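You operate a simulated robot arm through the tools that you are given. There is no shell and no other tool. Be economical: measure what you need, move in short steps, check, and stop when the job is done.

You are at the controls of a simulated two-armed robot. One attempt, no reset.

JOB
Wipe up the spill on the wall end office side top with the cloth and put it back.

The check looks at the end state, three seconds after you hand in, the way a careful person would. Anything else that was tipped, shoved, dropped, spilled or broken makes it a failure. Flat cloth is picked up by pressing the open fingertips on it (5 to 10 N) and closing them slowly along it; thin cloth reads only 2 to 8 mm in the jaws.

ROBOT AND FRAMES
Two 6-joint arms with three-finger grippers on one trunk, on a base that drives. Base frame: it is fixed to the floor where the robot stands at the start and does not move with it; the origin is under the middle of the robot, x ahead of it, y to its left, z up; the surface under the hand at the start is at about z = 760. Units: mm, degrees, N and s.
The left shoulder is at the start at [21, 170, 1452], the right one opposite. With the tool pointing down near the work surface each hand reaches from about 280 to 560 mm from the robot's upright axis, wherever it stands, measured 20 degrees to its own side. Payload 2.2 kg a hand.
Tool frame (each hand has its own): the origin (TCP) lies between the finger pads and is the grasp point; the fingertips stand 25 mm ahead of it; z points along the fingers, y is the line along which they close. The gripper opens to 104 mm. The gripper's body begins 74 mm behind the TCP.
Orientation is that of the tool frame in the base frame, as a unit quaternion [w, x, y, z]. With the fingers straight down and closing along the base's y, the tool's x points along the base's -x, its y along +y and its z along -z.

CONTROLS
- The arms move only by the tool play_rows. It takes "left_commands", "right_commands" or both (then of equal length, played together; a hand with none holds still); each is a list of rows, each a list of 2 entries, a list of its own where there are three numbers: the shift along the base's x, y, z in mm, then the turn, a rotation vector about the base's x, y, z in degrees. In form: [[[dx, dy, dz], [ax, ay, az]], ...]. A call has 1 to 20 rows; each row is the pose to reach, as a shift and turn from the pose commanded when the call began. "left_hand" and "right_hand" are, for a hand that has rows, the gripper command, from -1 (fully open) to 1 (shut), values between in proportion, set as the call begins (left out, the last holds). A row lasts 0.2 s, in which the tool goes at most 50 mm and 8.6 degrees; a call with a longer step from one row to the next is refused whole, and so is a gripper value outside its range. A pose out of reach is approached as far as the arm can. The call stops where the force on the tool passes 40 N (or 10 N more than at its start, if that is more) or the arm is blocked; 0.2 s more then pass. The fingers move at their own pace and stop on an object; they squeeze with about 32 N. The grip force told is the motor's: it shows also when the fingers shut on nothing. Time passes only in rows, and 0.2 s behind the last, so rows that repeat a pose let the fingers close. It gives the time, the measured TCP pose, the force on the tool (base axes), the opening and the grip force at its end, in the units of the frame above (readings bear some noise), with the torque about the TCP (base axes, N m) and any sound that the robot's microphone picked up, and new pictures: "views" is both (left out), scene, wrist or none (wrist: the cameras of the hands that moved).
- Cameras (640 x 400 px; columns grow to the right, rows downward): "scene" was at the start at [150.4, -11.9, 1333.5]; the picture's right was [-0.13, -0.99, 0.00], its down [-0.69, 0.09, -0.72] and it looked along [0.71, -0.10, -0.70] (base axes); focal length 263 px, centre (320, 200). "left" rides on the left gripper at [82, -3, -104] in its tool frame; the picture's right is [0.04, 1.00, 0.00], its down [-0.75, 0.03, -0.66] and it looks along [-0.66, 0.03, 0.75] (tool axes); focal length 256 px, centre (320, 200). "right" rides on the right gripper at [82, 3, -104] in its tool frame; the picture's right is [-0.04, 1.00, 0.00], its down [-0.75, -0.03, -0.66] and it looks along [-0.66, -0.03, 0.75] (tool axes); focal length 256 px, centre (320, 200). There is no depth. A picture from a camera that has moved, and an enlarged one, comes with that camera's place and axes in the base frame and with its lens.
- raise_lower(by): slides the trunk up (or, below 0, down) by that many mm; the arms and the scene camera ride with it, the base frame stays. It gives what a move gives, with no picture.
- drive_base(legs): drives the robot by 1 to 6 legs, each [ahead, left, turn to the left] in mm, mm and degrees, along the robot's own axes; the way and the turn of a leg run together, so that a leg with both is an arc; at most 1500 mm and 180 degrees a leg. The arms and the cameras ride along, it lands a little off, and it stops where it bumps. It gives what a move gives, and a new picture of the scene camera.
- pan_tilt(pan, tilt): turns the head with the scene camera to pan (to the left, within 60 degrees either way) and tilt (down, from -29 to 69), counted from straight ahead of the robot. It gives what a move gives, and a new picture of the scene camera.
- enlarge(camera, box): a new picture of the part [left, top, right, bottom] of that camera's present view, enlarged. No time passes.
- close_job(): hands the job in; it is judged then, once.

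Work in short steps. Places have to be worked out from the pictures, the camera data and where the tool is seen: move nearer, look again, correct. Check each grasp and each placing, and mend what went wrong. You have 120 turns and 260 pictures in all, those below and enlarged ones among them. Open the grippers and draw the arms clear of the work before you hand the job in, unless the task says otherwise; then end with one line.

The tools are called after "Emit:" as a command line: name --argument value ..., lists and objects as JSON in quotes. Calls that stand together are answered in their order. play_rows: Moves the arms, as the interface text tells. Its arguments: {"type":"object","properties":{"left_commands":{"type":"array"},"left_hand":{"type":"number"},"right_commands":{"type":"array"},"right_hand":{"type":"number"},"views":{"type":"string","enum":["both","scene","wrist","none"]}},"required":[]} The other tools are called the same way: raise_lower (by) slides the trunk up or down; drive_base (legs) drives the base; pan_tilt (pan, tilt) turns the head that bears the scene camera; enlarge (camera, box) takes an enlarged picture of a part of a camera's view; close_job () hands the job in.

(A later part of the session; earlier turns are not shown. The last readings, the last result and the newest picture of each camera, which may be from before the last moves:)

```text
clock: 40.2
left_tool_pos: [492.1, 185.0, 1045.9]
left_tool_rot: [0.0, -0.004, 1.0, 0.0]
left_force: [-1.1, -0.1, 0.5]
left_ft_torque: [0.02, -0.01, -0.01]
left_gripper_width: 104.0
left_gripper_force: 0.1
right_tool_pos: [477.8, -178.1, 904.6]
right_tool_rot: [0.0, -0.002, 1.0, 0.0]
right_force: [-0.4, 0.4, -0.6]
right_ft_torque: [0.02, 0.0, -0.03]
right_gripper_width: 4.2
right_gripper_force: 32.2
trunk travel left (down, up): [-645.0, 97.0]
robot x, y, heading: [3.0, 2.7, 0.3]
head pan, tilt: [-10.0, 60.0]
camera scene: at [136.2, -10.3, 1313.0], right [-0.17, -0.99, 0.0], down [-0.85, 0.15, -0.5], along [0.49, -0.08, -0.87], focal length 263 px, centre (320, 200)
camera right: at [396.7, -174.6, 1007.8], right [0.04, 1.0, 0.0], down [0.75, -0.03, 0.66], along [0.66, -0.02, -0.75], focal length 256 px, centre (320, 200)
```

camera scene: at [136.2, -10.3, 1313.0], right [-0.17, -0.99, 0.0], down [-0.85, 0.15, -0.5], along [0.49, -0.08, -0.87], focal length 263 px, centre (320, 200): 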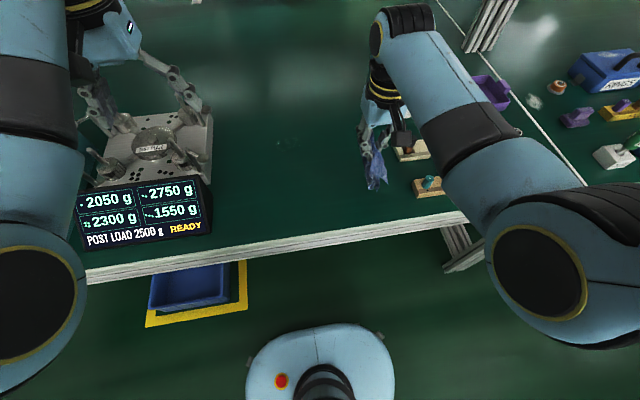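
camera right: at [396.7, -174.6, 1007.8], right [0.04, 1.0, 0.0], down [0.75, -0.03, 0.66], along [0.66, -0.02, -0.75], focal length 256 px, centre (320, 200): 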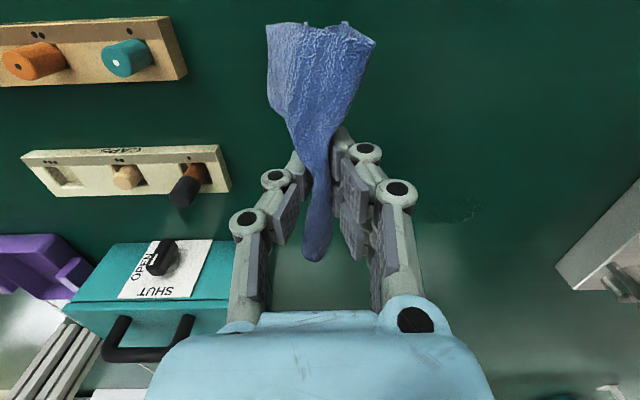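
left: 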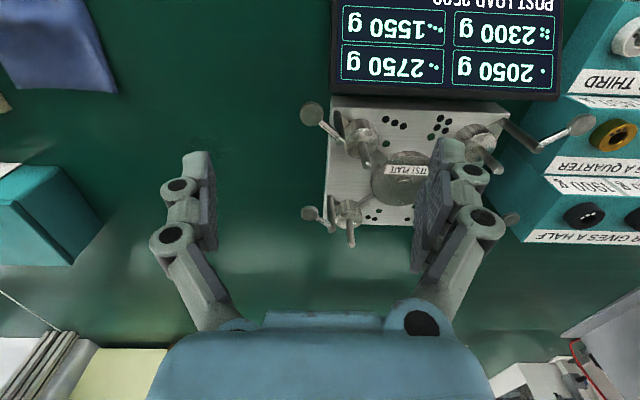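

Cloth is held. I raise both hands, then lower the trunk 150 for reach, and drive towards the spill.

Emit:
play_rows --right_commands '[[[0, 0, 30], [0, 0, 0]], [[0, 0, 60], [0, 0, 0]], [[0, 0, 90], [0, 0, 0]], [[0, 0, 120], [0, 0, 0]], [[0, 0, 150], [0, 0, 0]], [[0, 0, 150], [0, 0, 0]]]' --left_commands '[[[0, 0, 30], [0, 0, 0]], [[0, 0, 60], [0, 0, 0]], [[0, 0, 90], [0, 0, 0]], [[0, 0, 120], [0, 0, 0]], [[0, 0, 150], [0, 0, 0]], [[0, 0, 150], [0, 0, 0]]]' --views "none"

Emit:
drive_base --legs '[[60, 160, 0]]'

Emit:
raise_lower --by -150

```text
clock: 41.6
left_tool_pos: [552.9, 166.0, 1101.8]
left_tool_rot: [-0.001, -0.005, 1.0, 0.0]
left_force: [0.5, -0.5, 0.5]
left_ft_torque: [-0.01, 0.0, -0.01]
left_gripper_width: 103.7
left_gripper_force: 0.1
left hand out of reach, approached as far as the arm can: row 1, 2, 3, 4, 5, 6
right_tool_pos: [481.2, -176.8, 1046.8]
right_tool_rot: [0.0, -0.003, 1.0, 0.0]
right_force: [0.0, -0.2, 0.3]
right_ft_torque: [0.0, 0.0, -0.05]
right_gripper_width: 3.7
right_gripper_force: 32.2
right hand out of reach, approached as far as the arm can: row 5, 6
trunk travel left (down, up): [-645.0, 97.0]
robot x, y, heading: [2.1, 3.3, 0.2]
head pan, tilt: [-10.0, 60.0]
```

```text
clock: 43.1
left_tool_pos: [612.5, 325.3, 1101.2]
left_tool_rot: [0.0, -0.003, 1.0, -0.001]
left_force: [0.3, -0.5, 0.6]
left_ft_torque: [-0.03, 0.02, -0.04]
left_gripper_width: 104.0
left_gripper_force: 0.1
right_tool_pos: [541.3, -17.0, 1047.3]
right_tool_rot: [0.001, -0.003, 1.0, 0.0]
right_force: [-0.2, 1.0, 0.3]
right_ft_torque: [-0.07, 0.0, -0.02]
right_gripper_width: 4.1
right_gripper_force: 32.3
trunk travel left (down, up): [-645.0, 97.0]
robot x, y, heading: [61.9, 156.3, 0.2]
head pan, tilt: [-10.0, 60.0]
camera scene: at [196.2, 149.3, 1313.0], right [-0.17, -0.99, 0.0], down [-0.85, 0.15, -0.5], along [0.49, -0.09, -0.87], focal length 263 px, centre (320, 200)
```

scene: 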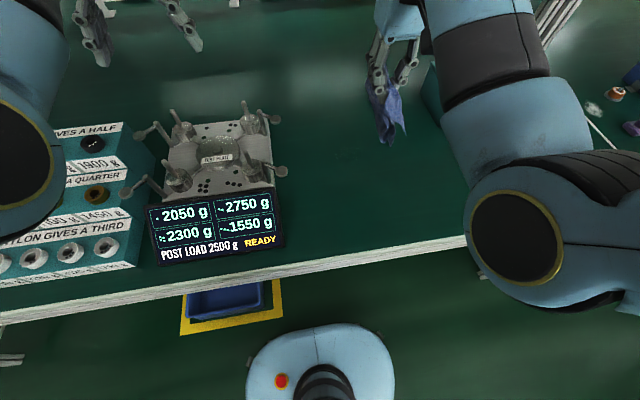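

```text
clock: 44.8
left_tool_pos: [612.6, 325.6, 944.3]
left_tool_rot: [-0.004, -0.003, 1.0, -0.001]
left_force: [-0.3, -0.2, -0.1]
left_ft_torque: [0.04, -0.01, -0.02]
left_gripper_width: 104.2
left_gripper_force: 0.0
right_tool_pos: [541.3, -17.1, 896.6]
right_tool_rot: [0.003, -0.003, 1.0, -0.001]
right_force: [1.5, -0.8, 0.3]
right_ft_torque: [0.01, 0.03, -0.02]
right_gripper_width: 4.0
right_gripper_force: 32.3
trunk travel left (down, up): [-495.0, 247.0]
robot x, y, heading: [61.0, 160.0, 0.0]
head pan, tilt: [-10.0, 60.0]
```

Left hand is clear of objects. Move the right hand out over the spill at z≈870 and look.

Emit:
play_rows --right_commands '[[[20, 2, -10], [0, 0, 0]], [[40, 4, -20], [0, 0, 0]], [[60, 6, -30], [0, 0, 0]], [[80, 6, -40], [0, 0, 0]], [[80, 6, -40], [0, 0, 0]]]' --views "both"

```text
clock: 46.0
left_tool_pos: [611.5, 323.8, 944.3]
left_tool_rot: [-0.005, -0.004, 1.0, -0.001]
left_force: [-0.7, -0.8, 0.4]
left_ft_torque: [-0.01, -0.03, -0.01]
left_gripper_width: 104.1
left_gripper_force: 0.0
right_tool_pos: [622.2, -11.4, 856.4]
right_tool_rot: [0.003, -0.003, 1.0, 0.0]
right_force: [0.4, -0.3, 0.9]
right_ft_torque: [0.03, 0.0, 0.0]
right_gripper_width: 4.0
right_gripper_force: 32.3
trunk travel left (down, up): [-495.0, 247.0]
robot x, y, heading: [61.4, 162.4, 0.3]
head pan, tilt: [-10.0, 60.0]
camera scene: at [197.1, 148.3, 1161.7], right [-0.17, -0.99, 0.0], down [-0.85, 0.15, -0.5], along [0.49, -0.08, -0.87], focal length 263 px, centre (320, 200)
camera right: at [538.9, -9.6, 958.1], right [0.04, 1.0, 0.0], down [0.75, -0.03, 0.66], along [0.66, -0.02, -0.75], focal length 256 px, centre (320, 200)
```

scene: 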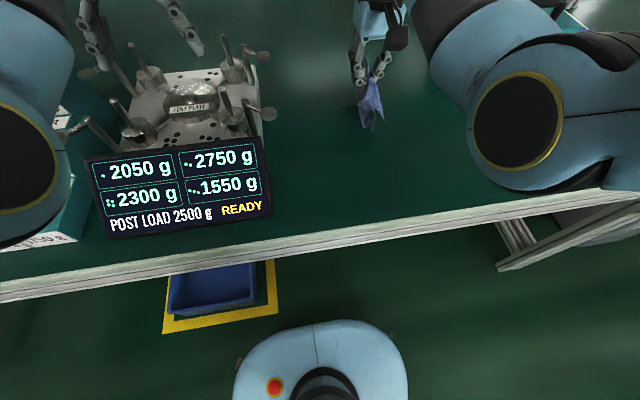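
right: 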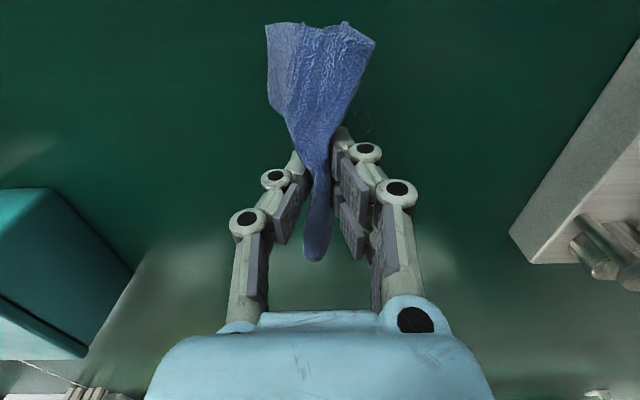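

Emit:
enlarge --camera "right" --box '[240, 50, 480, 200]'

```text
2.67 times, centred on (360, 125) of right
camera zoom: at [538.9, -9.6, 958.1], right [0.04, 1.0, 0.0], down [0.75, -0.03, 0.66], along [0.66, -0.02, -0.75], focal length 683 px, centre (213, 400)
```

zoom: 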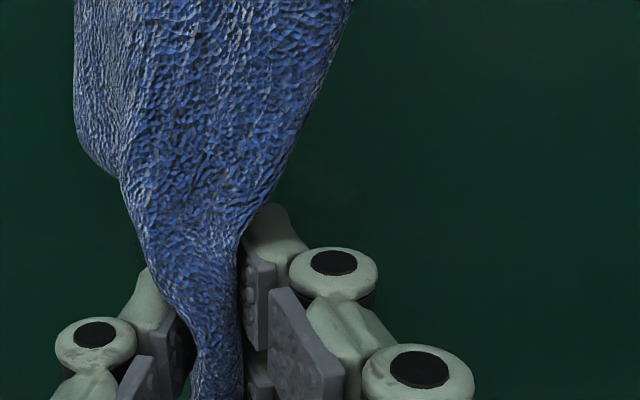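

Expected spill extent: x 608–660, y −42…25. I go to the near-right corner of it (603,−50) and lower until the cloth presses.

Emit:
play_rows --right_commands '[[[-10, -20, -15], [0, 0, 0]], [[-19, -39, -30], [0, 0, 0]], [[-19, -39, -45], [0, 0, 0]], [[-19, -39, -58], [0, 0, 0]], [[-19, -39, -64], [0, 0, 0]], [[-19, -39, -67], [0, 0, 0]], [[-19, -39, -69], [0, 0, 0]], [[-19, -39, -69], [0, 0, 0]]]' --views "wrist"

```text
clock: 47.8
left_tool_pos: [611.7, 324.7, 945.8]
left_tool_rot: [-0.003, -0.004, 1.0, 0.0]
left_force: [-0.5, -0.7, -0.6]
left_ft_torque: [0.03, -0.03, 0.0]
left_gripper_width: 104.1
left_gripper_force: 0.1
right_tool_pos: [602.2, -50.1, 788.4]
right_tool_rot: [0.004, -0.002, 1.0, -0.001]
right_force: [-2.3, -0.8, 10.7]
right_ft_torque: [-0.02, 0.06, -0.02]
right_gripper_width: 3.9
right_gripper_force: 31.9
trunk travel left (down, up): [-495.0, 247.0]
robot x, y, heading: [58.2, 160.0, 0.2]
head pan, tilt: [-10.0, 60.0]
camera right: at [520.4, -47.1, 890.4], right [0.04, 1.0, 0.0], down [0.75, -0.03, 0.66], along [0.66, -0.02, -0.75], focal length 256 px, centre (320, 200)
```

right: 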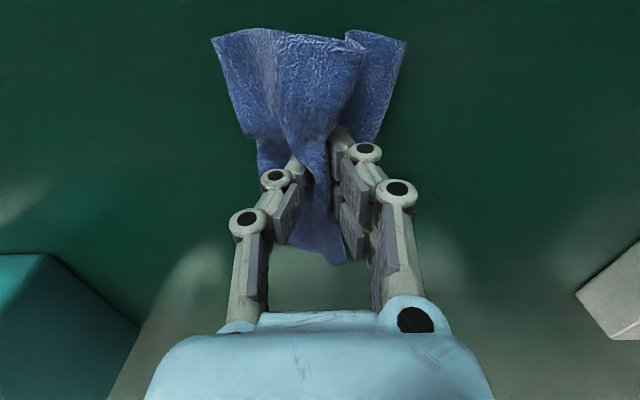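

10 N on the cloth. Wipe with back-and-forth strokes along y, stepping outwards in x.

Emit:
play_rows --right_commands '[[[0, 24, 0], [0, 0, 0]], [[0, 48, 0], [0, 0, 0]], [[0, 72, 0], [0, 0, 0]], [[0, 95, 0], [0, 0, 0]], [[14, 95, 0], [0, 0, 0]], [[14, 72, 0], [0, 0, 0]], [[14, 48, 0], [0, 0, 0]], [[14, 24, 0], [0, 0, 0]], [[14, 0, 0], [0, 0, 0]], [[28, 0, 0], [0, 0, 0]], [[28, 24, 0], [0, 0, 0]], [[28, 48, 0], [0, 0, 0]], [[28, 72, 0], [0, 0, 0]], [[28, 95, 0], [0, 0, 0]], [[42, 95, 0], [0, 0, 0]], [[42, 72, 0], [0, 0, 0]], [[42, 48, 0], [0, 0, 0]], [[42, 24, 0], [0, 0, 0]], [[42, 0, 0], [0, 0, 0]]]' --views "wrist"

Emit:
play_rows --right_commands '[[[14, 0, 0], [0, 0, 0]], [[14, 24, 0], [0, 0, 0]], [[14, 48, 0], [0, 0, 0]], [[14, 72, 0], [0, 0, 0]], [[14, 95, 0], [0, 0, 0]], [[28, 95, 0], [0, 0, 0]], [[28, 72, 0], [0, 0, 0]], [[28, 48, 0], [0, 0, 0]], [[28, 24, 0], [0, 0, 0]], [[28, 0, 0], [0, 0, 0]], [[28, 0, 30], [0, 0, 0]], [[28, 0, 70], [0, 0, 0]], [[-10, -20, 100], [0, 0, 0]], [[-50, -40, 100], [0, 0, 0]], [[-90, -60, 100], [0, 0, 0]], [[-90, -60, 100], [0, 0, 0]]]' --views "wrist"

Emit:
pan_tilt --pan -15 --tilt 40

```text
clock: 51.8
left_tool_pos: [612.0, 324.9, 945.2]
left_tool_rot: [-0.004, -0.003, 1.0, 0.0]
left_force: [-0.3, -0.4, 1.3]
left_ft_torque: [0.04, 0.03, -0.01]
left_gripper_width: 104.0
left_gripper_force: 0.1
right_tool_pos: [643.6, -52.1, 788.0]
right_tool_rot: [0.002, -0.002, 1.0, -0.001]
right_force: [0.3, 4.4, 15.9]
right_ft_torque: [0.09, 0.07, -0.01]
right_gripper_width: 4.1
right_gripper_force: 31.8
trunk travel left (down, up): [-495.0, 247.0]
robot x, y, heading: [64.5, 159.6, 0.6]
head pan, tilt: [-10.0, 60.0]
camera right: at [561.7, -48.3, 890.1], right [0.03, 1.0, 0.0], down [0.75, -0.03, 0.66], along [0.66, -0.02, -0.75], focal length 256 px, centre (320, 200)
```

right: 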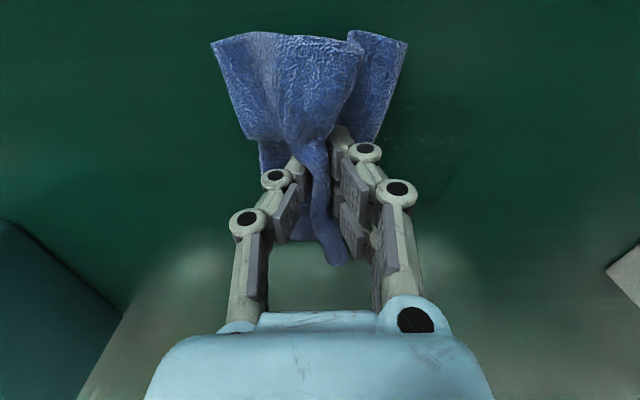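

```text
refused: row 13 steps farther than a row can; nothing moved
```

```text
clock: 52.7
left_tool_pos: [612.3, 324.6, 944.9]
left_tool_rot: [-0.004, -0.004, 1.0, 0.0]
left_force: [-0.4, -0.9, 0.6]
left_ft_torque: [0.01, 0.0, 0.01]
left_gripper_width: 104.1
left_gripper_force: 0.0
right_tool_pos: [643.0, -49.8, 789.4]
right_tool_rot: [0.004, -0.003, 1.0, 0.0]
right_force: [0.4, 4.1, 14.1]
right_ft_torque: [0.1, 0.05, -0.01]
right_gripper_width: 3.9
right_gripper_force: 32.2
trunk travel left (down, up): [-495.0, 247.0]
robot x, y, heading: [58.8, 159.8, 0.1]
head pan, tilt: [-15.0, 40.0]
camera scene: at [212.7, 138.7, 1188.6], right [-0.25, -0.97, 0.0], down [-0.62, 0.16, -0.77], along [0.74, -0.19, -0.64], focal length 263 px, centre (320, 200)
```

scene: 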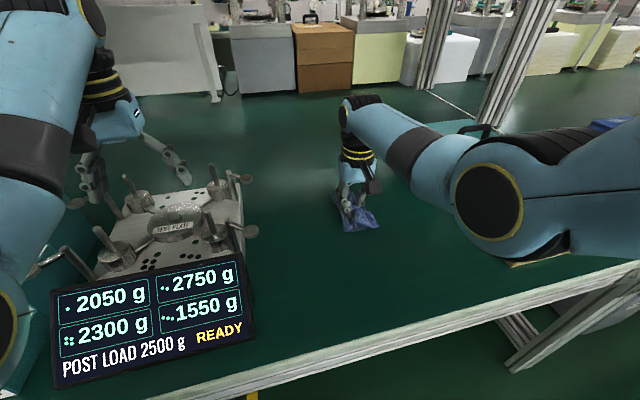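

Continue the remaining strokes and then lift off sideways to inspect.

Emit:
play_rows --right_commands '[[[14, 0, 0], [0, 0, 0]], [[14, 24, 0], [0, 0, 0]], [[14, 48, 0], [0, 0, 0]], [[14, 72, 0], [0, 0, 0]], [[14, 95, 0], [0, 0, 0]], [[28, 95, 0], [0, 0, 0]], [[28, 72, 0], [0, 0, 0]], [[28, 48, 0], [0, 0, 0]], [[28, 24, 0], [0, 0, 0]], [[28, 0, 0], [0, 0, 0]], [[28, 0, 30], [0, 0, 0]], [[28, 0, 70], [0, 0, 0]], [[0, -20, 90], [0, 0, 0]], [[-30, -40, 90], [0, 0, 0]], [[-60, -60, 90], [0, 0, 0]], [[-90, -60, 90], [0, 0, 0]], [[-90, -60, 90], [0, 0, 0]]]' --views "both"

Emit:
enlarge --camera "right" --box '[340, 120, 580, 270]'

Emit:
enlarge --camera "scene" --box '[250, 120, 490, 270]'

```text
clock: 56.3
left_tool_pos: [611.9, 324.2, 943.5]
left_tool_rot: [-0.005, -0.004, 1.0, 0.001]
left_force: [0.4, -0.2, 0.6]
left_ft_torque: [0.03, -0.01, -0.01]
left_gripper_width: 103.9
left_gripper_force: 0.0
right_tool_pos: [693.9, -118.7, 824.5]
right_tool_rot: [0.002, -0.002, 1.0, -0.001]
right_force: [-1.0, 0.6, -0.3]
right_ft_torque: [0.0, 0.01, -0.02]
right_gripper_width: 3.8
right_gripper_force: 32.1
right hand out of reach, approached as far as the arm can: row 6, 7, 10, 11, 12, 13, 14, 15, 16, 17
trunk travel left (down, up): [-495.0, 247.0]
robot x, y, heading: [57.8, 158.9, 0.2]
head pan, tilt: [-15.0, 40.0]
camera scene: at [214.0, 137.6, 1188.4], right [-0.25, -0.97, 0.0], down [-0.62, 0.16, -0.77], along [0.74, -0.19, -0.64], focal length 263 px, centre (320, 200)
camera right: at [611.9, -116.7, 926.4], right [0.03, 1.0, 0.0], down [0.75, -0.03, 0.66], along [0.66, -0.02, -0.75], focal length 256 px, centre (320, 200)
```

scene: 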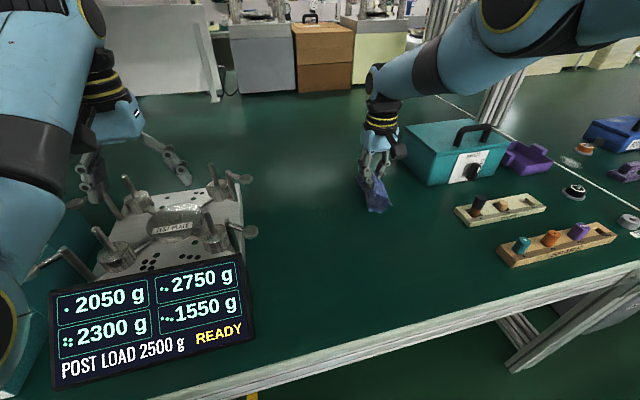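
right: 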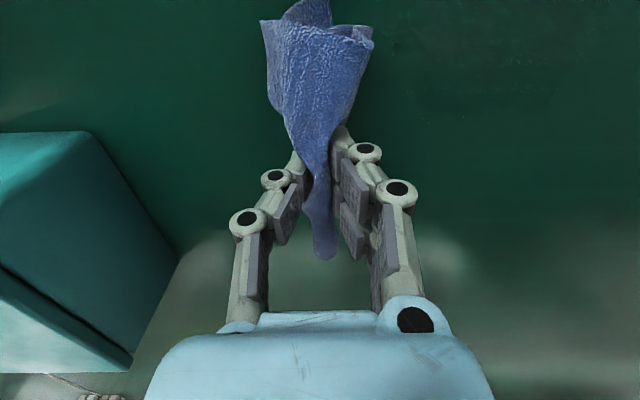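

```text
2.67 times, centred on (460, 195) of right
camera zoom: at [611.9, -116.7, 926.4], right [0.03, 1.0, 0.0], down [0.75, -0.03, 0.66], along [0.66, -0.02, -0.75], focal length 683 px, centre (-53, 213)
```

zoom: 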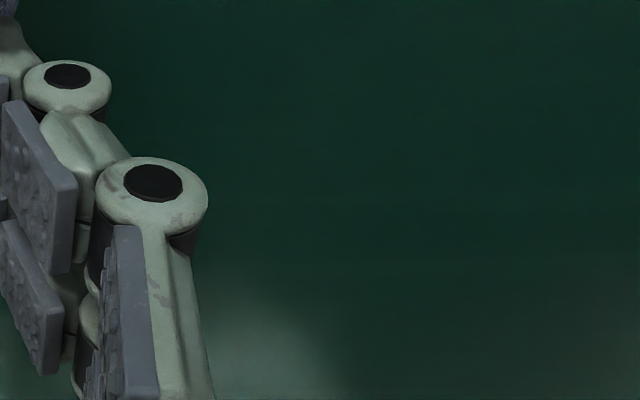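

```text
2.67 times, centred on (370, 195) of scene
camera zoom: at [214.0, 137.6, 1188.4], right [-0.25, -0.97, 0.0], down [-0.62, 0.16, -0.77], along [0.74, -0.19, -0.64], focal length 700 px, centre (187, 213)
```

zoom: 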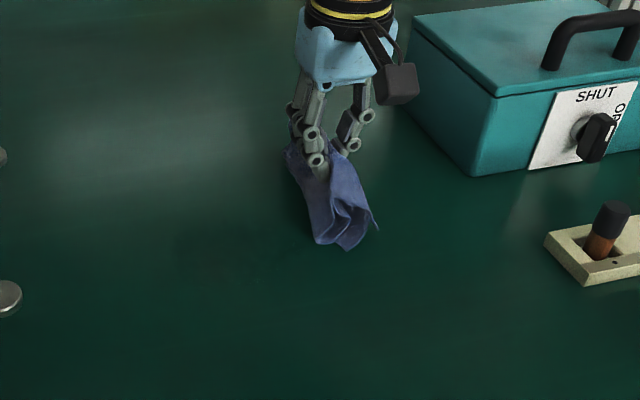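

The spill appears almost gone. The arm drifted to an out-of-reach bound; bring it back to a reachable lower spot and inspect.

Emit:
play_rows --right_commands '[[[20, 0, -40], [0, 0, 0]], [[0, 0, -40], [0, 0, 0]], [[-20, 0, -40], [0, 0, 0]], [[-40, 0, -40], [0, 0, 0]], [[-60, 0, -40], [0, 0, 0]], [[-60, 0, -40], [0, 0, 0]], [[-60, 0, -40], [0, 0, 0]], [[-60, 0, -40], [0, 0, 0]]]' --views "wrist"

Emit:
enlarge --camera "scene" --box '[270, 150, 430, 250]'

Emit:
enlarge --camera "right" --box '[400, 120, 640, 270]'

```text
clock: 58.1
left_tool_pos: [611.8, 325.3, 944.2]
left_tool_rot: [-0.003, -0.003, 1.0, 0.0]
left_force: [-0.4, 0.5, 0.2]
left_ft_torque: [-0.03, -0.01, 0.0]
left_gripper_width: 104.3
left_gripper_force: 0.2
right_tool_pos: [628.1, -118.0, 787.6]
right_tool_rot: [0.006, -0.003, 1.0, -0.001]
right_force: [8.7, -0.3, 29.8]
right_ft_torque: [-0.15, -0.11, 0.06]
right_gripper_width: 4.0
right_gripper_force: 32.5
right hand out of reach, approached as far as the arm can: row 1, 2
trunk travel left (down, up): [-495.0, 247.0]
robot x, y, heading: [61.1, 164.3, 0.3]
head pan, tilt: [-15.0, 40.0]
camera right: at [547.7, -115.0, 889.7], right [0.03, 1.0, 0.0], down [0.75, -0.02, 0.66], along [0.66, -0.02, -0.75], focal length 256 px, centre (320, 200)
```

right: 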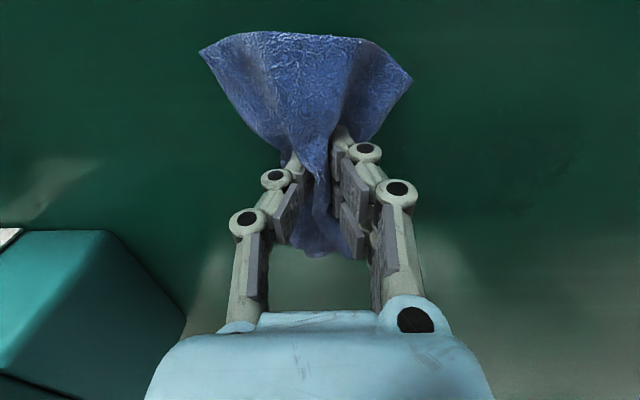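

```text
4.00 times, centred on (350, 200) of scene
camera zoom: at [212.4, 139.0, 1188.8], right [-0.25, -0.97, 0.0], down [-0.62, 0.16, -0.77], along [0.74, -0.2, -0.64], focal length 1050 px, centre (200, 200)
```

zoom: 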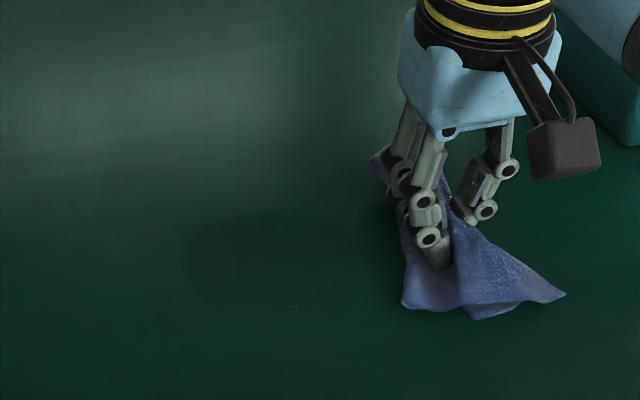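

```text
2.67 times, centred on (520, 195) of right
camera zoom: at [547.7, -115.0, 889.7], right [0.03, 1.0, 0.0], down [0.75, -0.02, 0.66], along [0.66, -0.02, -0.75], focal length 683 px, centre (-213, 213)
```

zoom: 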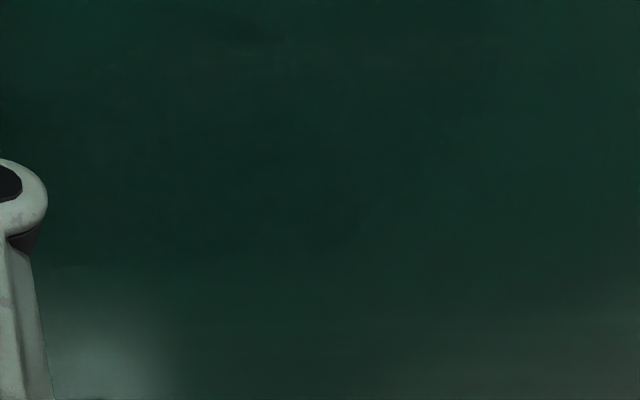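

Pressed 30 N by accident at a clean area (harmless). Faint traces may remain around the spill spot, so I ease off 2 mm and do a second denser wipe.

Emit:
play_rows --right_commands '[[[-12, 20, 2], [0, 0, 0]], [[-25, 40, 2], [0, 0, 0]], [[-31, 60, 2], [0, 0, 0]], [[-31, 60, 2], [0, 0, 0]]]' --views "none"

```text
clock: 59.1
left_tool_pos: [610.9, 324.3, 945.7]
left_tool_rot: [-0.003, -0.004, 1.0, 0.001]
left_force: [0.0, 0.9, -0.7]
left_ft_torque: [-0.01, 0.0, -0.02]
left_gripper_width: 104.2
left_gripper_force: 0.1
right_tool_pos: [595.5, -59.2, 787.5]
right_tool_rot: [0.002, -0.002, 1.0, -0.001]
right_force: [0.9, -7.3, 24.3]
right_ft_torque: [-0.3, 0.1, 0.01]
right_gripper_width: 4.0
right_gripper_force: 31.8
trunk travel left (down, up): [-495.0, 247.0]
robot x, y, heading: [58.5, 158.0, 0.4]
head pan, tilt: [-15.0, 40.0]
```

Emit:
play_rows --right_commands '[[[0, 35, 1], [0, 0, 0]], [[0, 70, 1], [0, 0, 0]], [[0, 105, 1], [0, 0, 0]], [[10, 105, 1], [0, 0, 0]], [[10, 70, 1], [0, 0, 0]], [[10, 35, 1], [0, 0, 0]], [[10, 0, 1], [0, 0, 0]], [[20, 0, 1], [0, 0, 0]], [[20, 35, 1], [0, 0, 0]], [[20, 70, 1], [0, 0, 0]], [[20, 105, 1], [0, 0, 0]], [[30, 105, 1], [0, 0, 0]], [[30, 70, 1], [0, 0, 0]], [[30, 35, 1], [0, 0, 0]], [[30, 0, 1], [0, 0, 0]], [[40, 0, 1], [0, 0, 0]], [[40, 35, 1], [0, 0, 0]], [[40, 70, 1], [0, 0, 0]], [[40, 105, 1], [0, 0, 0]]]' --views "none"

Emit:
play_rows --right_commands '[[[10, 0, 0], [0, 0, 0]], [[10, -35, 0], [0, 0, 0]], [[10, -70, 0], [0, 0, 0]], [[10, -105, 0], [0, 0, 0]], [[20, -105, 0], [0, 0, 0]], [[20, -70, 0], [0, 0, 0]], [[20, -35, 0], [0, 0, 0]], [[20, 0, 0], [0, 0, 0]], [[30, 0, 0], [0, 0, 0]], [[30, -35, 0], [0, 0, 0]], [[30, -70, 0], [0, 0, 0]], [[30, -105, 0], [0, 0, 0]], [[0, -110, 0], [0, 0, 0]], [[-20, -115, 0], [0, 0, 0]], [[-50, -120, 10], [0, 0, 0]], [[-70, -120, 35], [0, 0, 0]], [[-100, -125, 60], [0, 0, 0]], [[-130, -130, 60], [0, 0, 0]], [[-130, -130, 60], [0, 0, 0]]]' --views "both"

Emit:
enlarge --camera "scene" --box '[250, 150, 410, 250]'

```text
clock: 63.1
left_tool_pos: [612.2, 326.0, 944.2]
left_tool_rot: [-0.004, -0.003, 1.0, 0.0]
left_force: [-0.4, -0.7, 0.0]
left_ft_torque: [-0.01, -0.01, 0.0]
left_gripper_width: 103.8
left_gripper_force: 0.0
right_tool_pos: [637.8, 47.1, 787.5]
right_tool_rot: [0.003, -0.003, 1.0, 0.0]
right_force: [0.5, -2.0, 10.5]
right_ft_torque: [-0.14, 0.03, -0.01]
right_gripper_width: 4.2
right_gripper_force: 31.9
trunk travel left (down, up): [-495.0, 247.0]
robot x, y, heading: [62.5, 158.7, 0.3]
head pan, tilt: [-15.0, 40.0]
```

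```text
clock: 67.1
left_tool_pos: [612.5, 324.6, 943.8]
left_tool_rot: [-0.005, -0.004, 1.0, 0.0]
left_force: [0.7, 0.7, 0.6]
left_ft_torque: [0.0, 0.0, 0.01]
left_gripper_width: 104.1
left_gripper_force: 0.0
right_tool_pos: [508.7, -84.6, 847.9]
right_tool_rot: [0.002, -0.003, 1.0, 0.0]
right_force: [0.7, -0.2, 0.6]
right_ft_torque: [-0.03, 0.02, -0.04]
right_gripper_width: 3.9
right_gripper_force: 32.4
right hand out of reach, approached as far as the arm can: row 9
trunk travel left (down, up): [-495.0, 247.0]
robot x, y, heading: [61.3, 157.4, 0.1]
head pan, tilt: [-15.0, 40.0]
camera scene: at [214.2, 137.9, 1188.4], right [-0.25, -0.97, 0.0], down [-0.62, 0.16, -0.77], along [0.74, -0.19, -0.64], focal length 263 px, centre (320, 200)
camera right: at [426.6, -81.9, 950.1], right [0.03, 1.0, 0.0], down [0.75, -0.03, 0.66], along [0.66, -0.02, -0.75], focal length 256 px, centre (320, 200)
```

scene: 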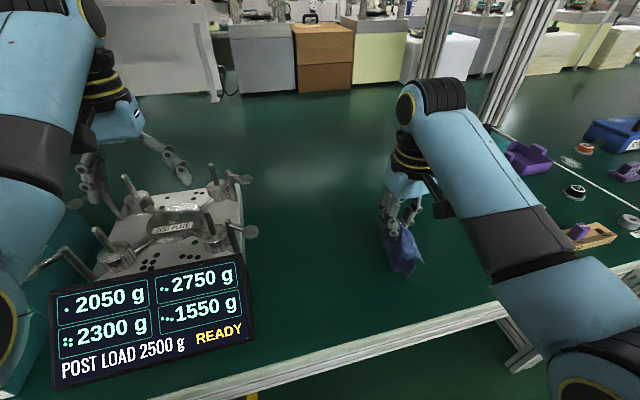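
right: 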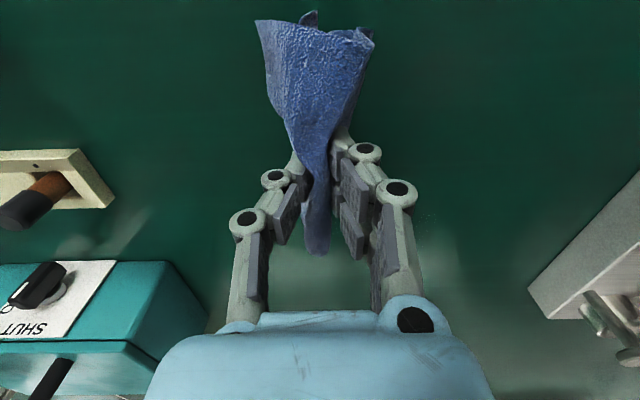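

```text
4.00 times, centred on (330, 200) of scene
camera zoom: at [214.2, 137.9, 1188.4], right [-0.25, -0.97, 0.0], down [-0.62, 0.16, -0.77], along [0.74, -0.19, -0.64], focal length 1050 px, centre (280, 200)
```

zoom: 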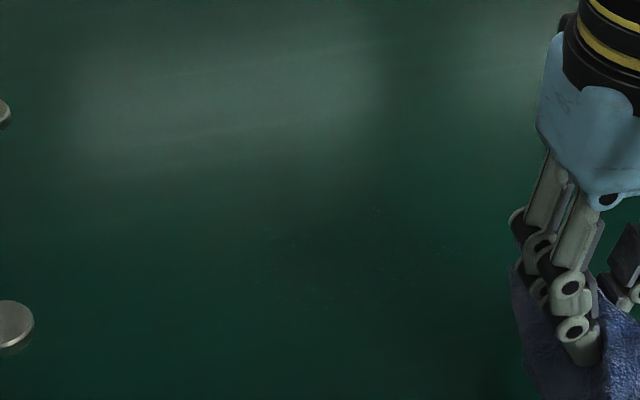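

Faint specks may remain; zoom in more.

Emit:
enlarge --camera "scene" --box '[305, 190, 385, 240]'

Emit:
enlarge --camera "right" --box '[380, 160, 540, 260]'

```text
8.00 times, centred on (345, 215) of scene
camera zoom: at [214.2, 137.9, 1188.4], right [-0.25, -0.97, 0.0], down [-0.62, 0.16, -0.77], along [0.74, -0.19, -0.64], focal length 2101 px, centre (120, 80)
```

zoom: 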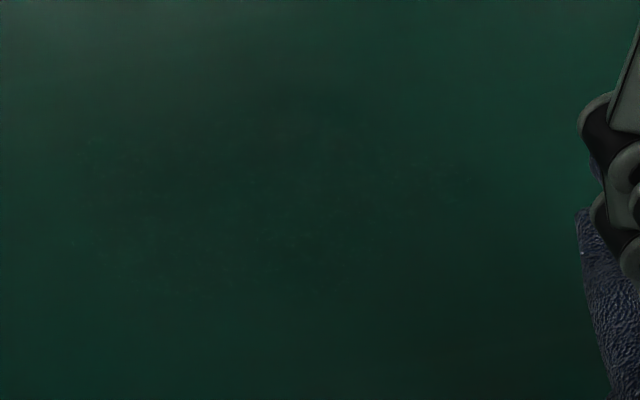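

```text
4.00 times, centred on (460, 210) of right
camera zoom: at [426.6, -81.9, 950.1], right [0.03, 1.0, 0.0], down [0.75, -0.03, 0.66], along [0.66, -0.02, -0.75], focal length 1024 px, centre (-240, 160)
```

zoom: 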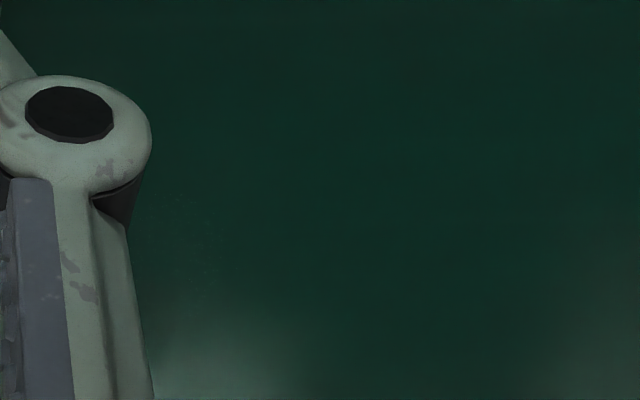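

I lower the hand to the right to get a shallow look across the spot, as the one that first showed the spill well.

Emit:
play_rows --right_commands '[[[-5, -20, -15], [0, 0, 0]], [[-10, -40, -25], [0, 0, 0]], [[-20, -60, -35], [0, 0, 0]], [[-28, -80, -43], [0, 0, 0]], [[-28, -80, -43], [0, 0, 0]]]' --views "wrist"

Emit:
enlarge --camera "right" --box '[400, 200, 560, 300]'

Emit:
enlarge --camera "scene" --box '[285, 180, 405, 255]'

```text
clock: 68.3
left_tool_pos: [612.2, 324.7, 945.2]
left_tool_rot: [-0.004, -0.003, 1.0, -0.001]
left_force: [-0.2, 0.5, -0.2]
left_ft_torque: [0.0, -0.03, 0.0]
left_gripper_width: 103.8
left_gripper_force: 0.0
right_tool_pos: [482.0, -164.1, 803.7]
right_tool_rot: [0.002, -0.003, 1.0, -0.001]
right_force: [0.6, -0.4, -0.1]
right_ft_torque: [-0.02, 0.0, -0.01]
right_gripper_width: 4.1
right_gripper_force: 32.4
trunk travel left (down, up): [-495.0, 247.0]
robot x, y, heading: [63.9, 162.2, 0.4]
head pan, tilt: [-15.0, 40.0]
camera right: at [400.4, -161.4, 906.1], right [0.03, 1.0, 0.0], down [0.75, -0.03, 0.66], along [0.66, -0.02, -0.75], focal length 256 px, centre (320, 200)
```

right: 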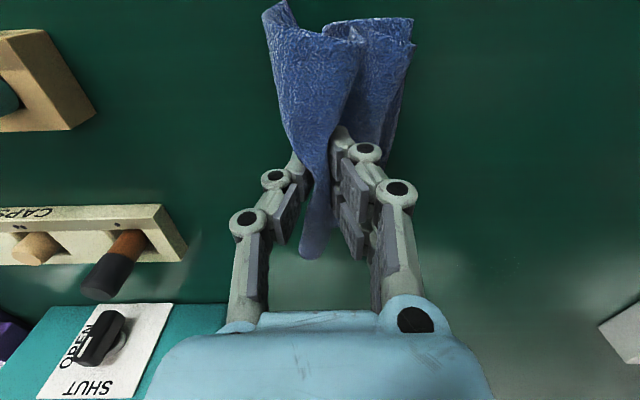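

```text
4.00 times, centred on (480, 250) of right
camera zoom: at [400.4, -161.4, 906.1], right [0.03, 1.0, 0.0], down [0.75, -0.03, 0.66], along [0.66, -0.02, -0.75], focal length 1024 px, centre (-320, 0)
```

zoom: 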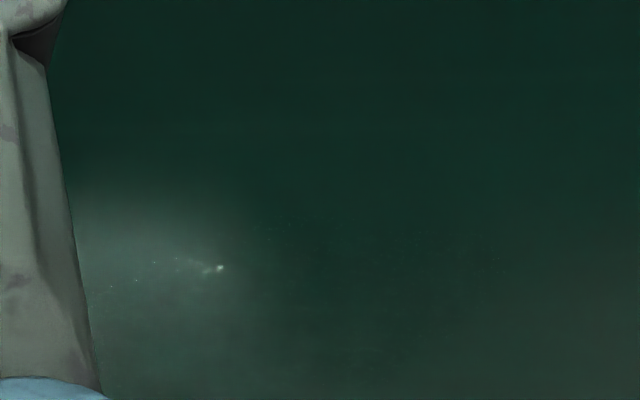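

```text
5.33 times, centred on (345, 218) of scene
camera zoom: at [213.9, 138.0, 1188.4], right [-0.25, -0.97, 0.0], down [-0.62, 0.16, -0.77], along [0.74, -0.19, -0.64], focal length 1401 px, centre (187, 107)
```

zoom: 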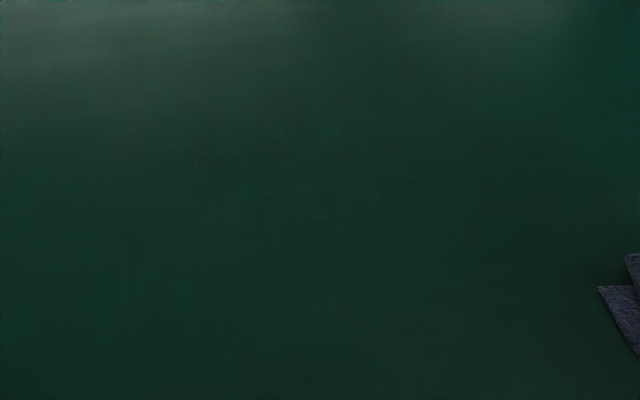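

Real residue droplets remain, spanning x≈605–682, y≈−75…35. I drive 60 mm closer for better reach and wipe again over a larger area with finer strokes.

Emit:
play_rows --right_commands '[[[20, 15, 20], [0, 0, 0]], [[40, 30, 40], [0, 0, 0]], [[40, 50, 50], [0, 0, 0]], [[40, 50, 50], [0, 0, 0]]]' --views "none"

Emit:
drive_base --legs '[[65, 0, 0]]'

```text
clock: 69.3
left_tool_pos: [611.6, 324.1, 945.0]
left_tool_rot: [-0.005, -0.003, 1.0, 0.0]
left_force: [-0.2, 0.0, -0.5]
left_ft_torque: [0.01, 0.01, 0.01]
left_gripper_width: 103.8
left_gripper_force: 0.0
right_tool_pos: [519.9, -114.0, 854.9]
right_tool_rot: [0.002, -0.003, 1.0, -0.001]
right_force: [-0.7, -0.8, -0.7]
right_ft_torque: [-0.01, -0.02, -0.01]
right_gripper_width: 3.7
right_gripper_force: 31.8
trunk travel left (down, up): [-495.0, 247.0]
robot x, y, heading: [63.9, 160.0, 0.1]
head pan, tilt: [-15.0, 40.0]
```

```text
clock: 70.3
left_tool_pos: [679.0, 325.1, 943.3]
left_tool_rot: [-0.006, -0.003, 1.0, 0.001]
left_force: [-0.4, 0.6, 0.0]
left_ft_torque: [0.0, 0.03, 0.0]
left_gripper_width: 104.0
left_gripper_force: 0.0
right_tool_pos: [585.4, -115.1, 852.9]
right_tool_rot: [0.001, -0.002, 1.0, -0.001]
right_force: [0.1, -0.5, -1.0]
right_ft_torque: [-0.03, 0.07, 0.06]
right_gripper_width: 4.0
right_gripper_force: 32.3
trunk travel left (down, up): [-495.0, 247.0]
robot x, y, heading: [127.2, 161.9, 0.3]
head pan, tilt: [-15.0, 40.0]
camera scene: at [280.6, 137.9, 1188.2], right [-0.25, -0.97, 0.0], down [-0.62, 0.16, -0.76], along [0.74, -0.2, -0.64], focal length 263 px, centre (320, 200)
```

scene: 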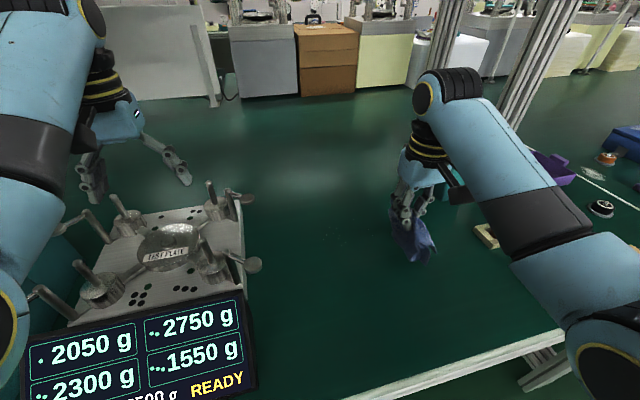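

Emit:
play_rows --right_commands '[[[5, 10, -25], [0, 0, 0]], [[5, 25, -50], [0, 0, 0]], [[5, 25, -62], [0, 0, 0]], [[5, 25, -66], [0, 0, 0]], [[5, 25, -68], [0, 0, 0]], [[5, 25, -68], [0, 0, 0]]]' --views "none"

```text
clock: 71.7
left_tool_pos: [676.6, 323.6, 944.8]
left_tool_rot: [-0.003, -0.003, 1.0, 0.0]
left_force: [0.3, -0.2, -0.1]
left_ft_torque: [0.02, -0.02, -0.03]
left_gripper_width: 103.8
left_gripper_force: 0.0
right_tool_pos: [589.2, -90.1, 788.0]
right_tool_rot: [0.004, -0.002, 1.0, -0.001]
right_force: [0.1, -2.3, 13.7]
right_ft_torque: [-0.22, -0.01, -0.03]
right_gripper_width: 3.8
right_gripper_force: 32.0
trunk travel left (down, up): [-495.0, 247.0]
robot x, y, heading: [127.0, 159.2, 0.2]
head pan, tilt: [-15.0, 40.0]
```

Contact 14 N. Strokes along x, stepping y by 10 mm.

Emit:
play_rows --right_commands '[[[35, 0, -1], [0, 0, 0]], [[70, 0, -1], [0, 0, 0]], [[105, 0, -1], [0, 0, 0]], [[105, 10, -1], [0, 0, 0]], [[70, 10, -1], [0, 0, 0]], [[35, 10, -1], [0, 0, 0]], [[0, 10, -1], [0, 0, 0]], [[0, 20, -1], [0, 0, 0]], [[35, 20, -1], [0, 0, 0]], [[70, 20, -1], [0, 0, 0]], [[105, 20, -1], [0, 0, 0]], [[105, 30, -1], [0, 0, 0]], [[70, 30, -1], [0, 0, 0]], [[35, 30, -1], [0, 0, 0]], [[0, 30, -1], [0, 0, 0]], [[0, 40, -1], [0, 0, 0]], [[35, 40, -1], [0, 0, 0]], [[70, 40, -1], [0, 0, 0]], [[105, 40, -1], [0, 0, 0]], [[105, 50, -1], [0, 0, 0]]]' --views "none"

Emit:
play_rows --right_commands '[[[-35, 0, 0], [0, 0, 0]], [[-70, 0, 0], [0, 0, 0]], [[-105, 0, 0], [0, 0, 0]], [[-105, 10, 0], [0, 0, 0]], [[-70, 10, 0], [0, 0, 0]], [[-35, 10, 0], [0, 0, 0]], [[0, 10, 0], [0, 0, 0]], [[0, 20, 0], [0, 0, 0]], [[-35, 20, 0], [0, 0, 0]], [[-70, 20, 0], [0, 0, 0]], [[-105, 20, 0], [0, 0, 0]], [[-105, 30, 0], [0, 0, 0]], [[-70, 30, 0], [0, 0, 0]], [[-35, 30, 0], [0, 0, 0]], [[0, 30, 0], [0, 0, 0]], [[0, 40, 0], [0, 0, 0]], [[-35, 40, 0], [0, 0, 0]], [[-70, 40, 0], [0, 0, 0]], [[-105, 40, 0], [0, 0, 0]], [[-105, 50, 0], [0, 0, 0]]]' --views "none"

Emit:
play_rows --right_commands '[[[35, 0, 0], [0, 0, 0]], [[70, 0, 0], [0, 0, 0]], [[105, 0, 0], [0, 0, 0]], [[105, 10, 0], [0, 0, 0]], [[70, 10, 0], [0, 0, 0]], [[35, 10, 0], [0, 0, 0]], [[0, 10, 0], [0, 0, 0]], [[0, 20, 0], [0, 0, 0]], [[35, 20, 0], [0, 0, 0]], [[70, 20, 0], [0, 0, 0]], [[105, 20, 0], [0, 0, 0]], [[105, 30, 0], [0, 0, 0]], [[70, 30, 0], [0, 0, 0]], [[35, 30, 0], [0, 0, 0]], [[0, 30, 0], [0, 0, 0]], [[0, 30, 0], [0, 0, 0]]]' --views "wrist"

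```text
clock: 73.5
left_tool_pos: [677.3, 324.4, 944.7]
left_tool_rot: [-0.003, -0.002, 1.0, 0.0]
left_force: [1.1, 0.4, 0.1]
left_ft_torque: [0.0, 0.01, -0.04]
left_gripper_width: 103.9
left_gripper_force: 0.0
right_tool_pos: [590.9, -72.4, 788.0]
right_tool_rot: [0.004, 0.0, 1.0, -0.004]
right_force: [-4.6, -0.7, 17.1]
right_ft_torque: [-0.16, 0.12, -0.07]
right_gripper_width: 3.6
right_gripper_force: 32.1
trunk travel left (down, up): [-495.0, 247.0]
robot x, y, heading: [127.3, 158.1, 0.1]
head pan, tilt: [-15.0, 40.0]
stopped in row 9 (right hand): the force on the tool passed its limit at 52 N (the readings are from after the stop); the commanded pose is now the measured one
```

```text
clock: 74.3
left_tool_pos: [676.5, 324.1, 944.0]
left_tool_rot: [-0.004, -0.002, 1.0, -0.001]
left_force: [0.0, 0.3, 0.3]
left_ft_torque: [0.03, 0.02, 0.0]
left_gripper_width: 104.2
left_gripper_force: 0.0
right_tool_pos: [506.3, -72.4, 788.2]
right_tool_rot: [0.01, 0.0, 1.0, -0.003]
right_force: [-4.5, 2.3, 14.8]
right_ft_torque: [-0.01, 0.13, -0.03]
right_gripper_width: 3.9
right_gripper_force: 31.9
trunk travel left (down, up): [-495.0, 247.0]
robot x, y, heading: [124.8, 157.6, 0.2]
head pan, tilt: [-15.0, 40.0]
stopped in row 3 (right hand): the force on the tool passed its limit at 42 N (the readings are from after the stop); the commanded pose is now the measured one
```

```text
clock: 77.7
left_tool_pos: [676.3, 324.9, 945.7]
left_tool_rot: [-0.003, -0.003, 1.0, 0.0]
left_force: [0.1, 1.1, -0.4]
left_ft_torque: [0.02, -0.03, -0.02]
left_gripper_width: 104.0
left_gripper_force: 0.0
right_tool_pos: [505.1, -42.1, 787.7]
right_tool_rot: [0.009, -0.001, 1.0, -0.005]
right_force: [4.9, 0.4, 25.4]
right_ft_torque: [-0.13, -0.16, 0.04]
right_gripper_width: 3.9
right_gripper_force: 32.2
trunk travel left (down, up): [-495.0, 247.0]
robot x, y, heading: [125.7, 157.4, 0.2]
head pan, tilt: [-15.0, 40.0]
camera right: at [422.4, -39.0, 888.7], right [0.04, 1.0, -0.01], down [0.74, -0.02, 0.67], along [0.67, -0.03, -0.74], focal length 256 px, centre (320, 200)
```

right: 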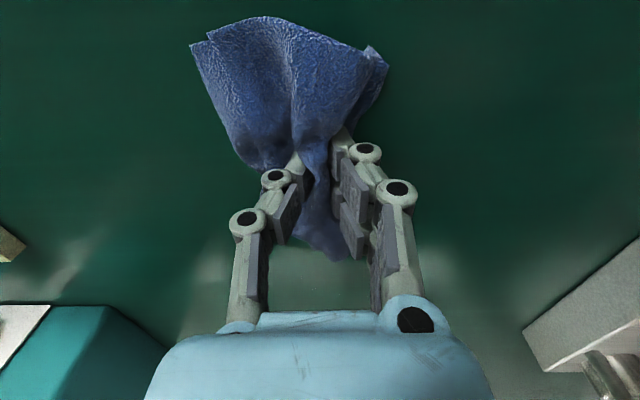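

x-strokes tripped the force limit; y-strokes were smooth. I lift, return to (598, −95) and use y-strokes.

Emit:
play_rows --right_commands '[[[0, 0, 12], [0, 0, 0]], [[0, -20, 30], [0, 0, 0]], [[30, -40, 40], [0, 0, 0]], [[60, -53, 40], [0, 0, 0]], [[93, -53, 25], [0, 0, 0]], [[93, -53, 8], [0, 0, 0]], [[93, -53, 2], [0, 0, 0]], [[93, -53, 0.5], [0, 0, 0]], [[93, -53, 0.5], [0, 0, 0]]]' --views "none"

```text
clock: 79.7
left_tool_pos: [677.8, 323.7, 944.6]
left_tool_rot: [-0.003, -0.002, 1.0, 0.0]
left_force: [-0.3, -0.7, 0.0]
left_ft_torque: [-0.02, -0.01, -0.04]
left_gripper_width: 103.9
left_gripper_force: 0.0
right_tool_pos: [599.4, -94.9, 789.3]
right_tool_rot: [0.01, 0.0, 1.0, -0.004]
right_force: [-0.7, -0.8, 21.3]
right_ft_torque: [-0.06, 0.06, 0.01]
right_gripper_width: 3.8
right_gripper_force: 32.3
trunk travel left (down, up): [-495.0, 247.0]
robot x, y, heading: [127.3, 160.8, 0.0]
head pan, tilt: [-15.0, 40.0]
```

Emit:
play_rows --right_commands '[[[0, 37, 0], [0, 0, 0]], [[0, 75, 0], [0, 0, 0]], [[0, 112, 0], [0, 0, 0]], [[0, 150, 0], [0, 0, 0]], [[9, 150, 0], [0, 0, 0]], [[9, 112, 0], [0, 0, 0]], [[9, 75, 0], [0, 0, 0]], [[9, 37, 0], [0, 0, 0]], [[9, 0, 0], [0, 0, 0]], [[18, 0, 0], [0, 0, 0]], [[18, 37, 0], [0, 0, 0]], [[18, 75, 0], [0, 0, 0]], [[18, 112, 0], [0, 0, 0]], [[18, 150, 0], [0, 0, 0]], [[27, 150, 0], [0, 0, 0]], [[27, 112, 0], [0, 0, 0]], [[27, 75, 0], [0, 0, 0]], [[27, 37, 0], [0, 0, 0]], [[27, 0, 0], [0, 0, 0]], [[36, 0, 0], [0, 0, 0]]]' --views "none"

```text
clock: 80.5
left_tool_pos: [676.3, 326.1, 945.5]
left_tool_rot: [-0.003, -0.004, 1.0, 0.0]
left_force: [0.0, -0.1, -0.4]
left_ft_torque: [-0.02, 0.0, -0.03]
left_gripper_width: 104.3
left_gripper_force: 0.1
right_tool_pos: [600.8, -15.8, 787.8]
right_tool_rot: [0.012, 0.005, 1.0, -0.022]
right_force: [-5.8, 9.0, 26.9]
right_ft_torque: [0.19, 0.2, 0.02]
right_gripper_width: 3.8
right_gripper_force: 31.7
trunk travel left (down, up): [-495.0, 247.0]
robot x, y, heading: [127.7, 158.8, 0.5]
head pan, tilt: [-15.0, 40.0]
stopped in row 4 (right hand): the force on the tool passed its limit at 52 N (the readings are from after the stop); the commanded pose is now the measured one
```

Too heavy; the tool tilted 2.5°. Lift, straighten, and use lighter pressure with smaller steps.

Emit:
play_rows --right_commands '[[[0, 0, 10], [1.2, 0.7, 0.3]], [[0, 0, 10], [2.5, 1.4, 0.6]], [[0, -20, 10], [2.5, 1.4, 0.6]], [[0, -40, 10], [2.5, 1.4, 0.6]], [[0, -60, 10], [2.5, 1.4, 0.6]], [[0, -78, 10], [2.5, 1.4, 0.6]], [[0, -78, 4], [2.5, 1.4, 0.6]], [[0, -78, 1.5], [2.5, 1.4, 0.6]], [[0, -78, 1.5], [2.5, 1.4, 0.6]]]' --views "wrist"

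```text
clock: 82.5
left_tool_pos: [676.8, 324.9, 945.8]
left_tool_rot: [-0.004, -0.003, 1.0, 0.0]
left_force: [-1.2, 0.1, 0.0]
left_ft_torque: [-0.01, -0.03, 0.0]
left_gripper_width: 103.8
left_gripper_force: 0.0
right_tool_pos: [601.2, -94.0, 789.6]
right_tool_rot: [0.0, 0.0, 1.0, -0.001]
right_force: [-1.6, -1.7, 19.5]
right_ft_torque: [0.07, -0.11, -0.02]
right_gripper_width: 3.5
right_gripper_force: 31.7
trunk travel left (down, up): [-495.0, 247.0]
robot x, y, heading: [125.4, 160.3, 0.0]
head pan, tilt: [-15.0, 40.0]
camera right: at [520.1, -90.8, 892.1], right [0.04, 1.0, 0.0], down [0.75, -0.03, 0.66], along [0.66, -0.03, -0.75], focal length 256 px, centre (320, 200)
```

right: 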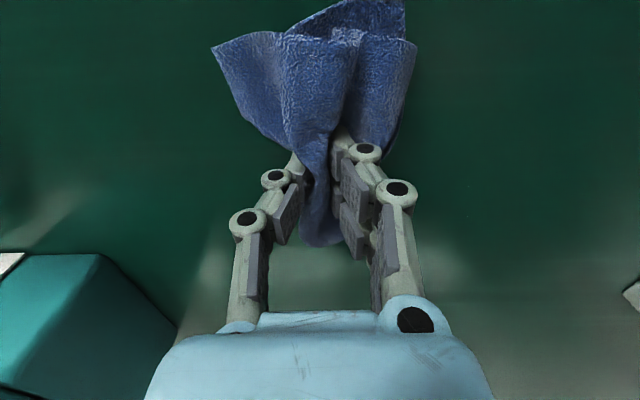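

Emit:
play_rows --right_commands '[[[0, 25, 1], [0, 0, 0]], [[0, 50, 1], [0, 0, 0]], [[0, 75, 1], [0, 0, 0]], [[0, 100, 1], [0, 0, 0]], [[0, 125, 1], [0, 0, 0]], [[0, 145, 1], [0, 0, 0]], [[9, 145, 1], [0, 0, 0]], [[9, 125, 1], [0, 0, 0]], [[9, 100, 1], [0, 0, 0]], [[9, 75, 1], [0, 0, 0]], [[9, 50, 1], [0, 0, 0]], [[9, 25, 1], [0, 0, 0]], [[9, 0, 1], [0, 0, 0]], [[18, 0, 1], [0, 0, 0]], [[18, 25, 1], [0, 0, 0]], [[18, 50, 1], [0, 0, 0]], [[18, 75, 1], [0, 0, 0]], [[18, 100, 1], [0, 0, 0]], [[18, 125, 1], [0, 0, 0]], [[18, 145, 1], [0, 0, 0]]]' --views "wrist"

```text
clock: 83.5
left_tool_pos: [676.1, 326.5, 945.0]
left_tool_rot: [-0.004, -0.003, 1.0, 0.0]
left_force: [0.2, 0.3, -0.2]
left_ft_torque: [0.05, 0.04, -0.03]
left_gripper_width: 104.2
left_gripper_force: 0.0
right_tool_pos: [602.0, -7.8, 789.2]
right_tool_rot: [0.001, 0.004, 1.0, -0.011]
right_force: [-5.3, 6.2, 25.6]
right_ft_torque: [0.35, -0.09, 0.1]
right_gripper_width: 3.8
right_gripper_force: 31.3
trunk travel left (down, up): [-495.0, 247.0]
robot x, y, heading: [128.6, 157.8, 0.3]
head pan, tilt: [-15.0, 40.0]
stopped in row 5 (right hand): the force on the tool passed its limit at 49 N (the readings are from after the stop); the commanded pose is now the measured one
camera right: at [520.8, -2.1, 891.5], right [0.05, 1.0, -0.02], down [0.75, -0.02, 0.66], along [0.66, -0.05, -0.75], focal length 256 px, centre (320, 200)
```

right: 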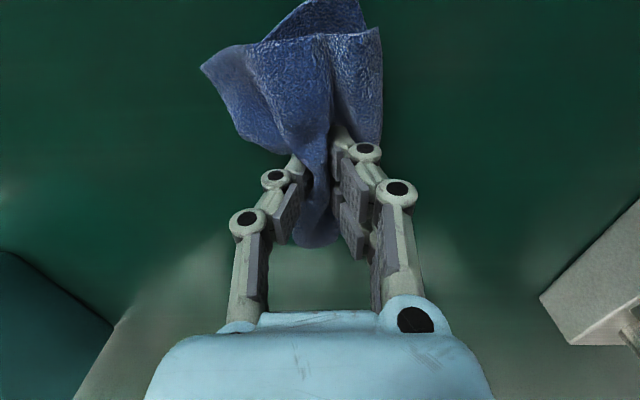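

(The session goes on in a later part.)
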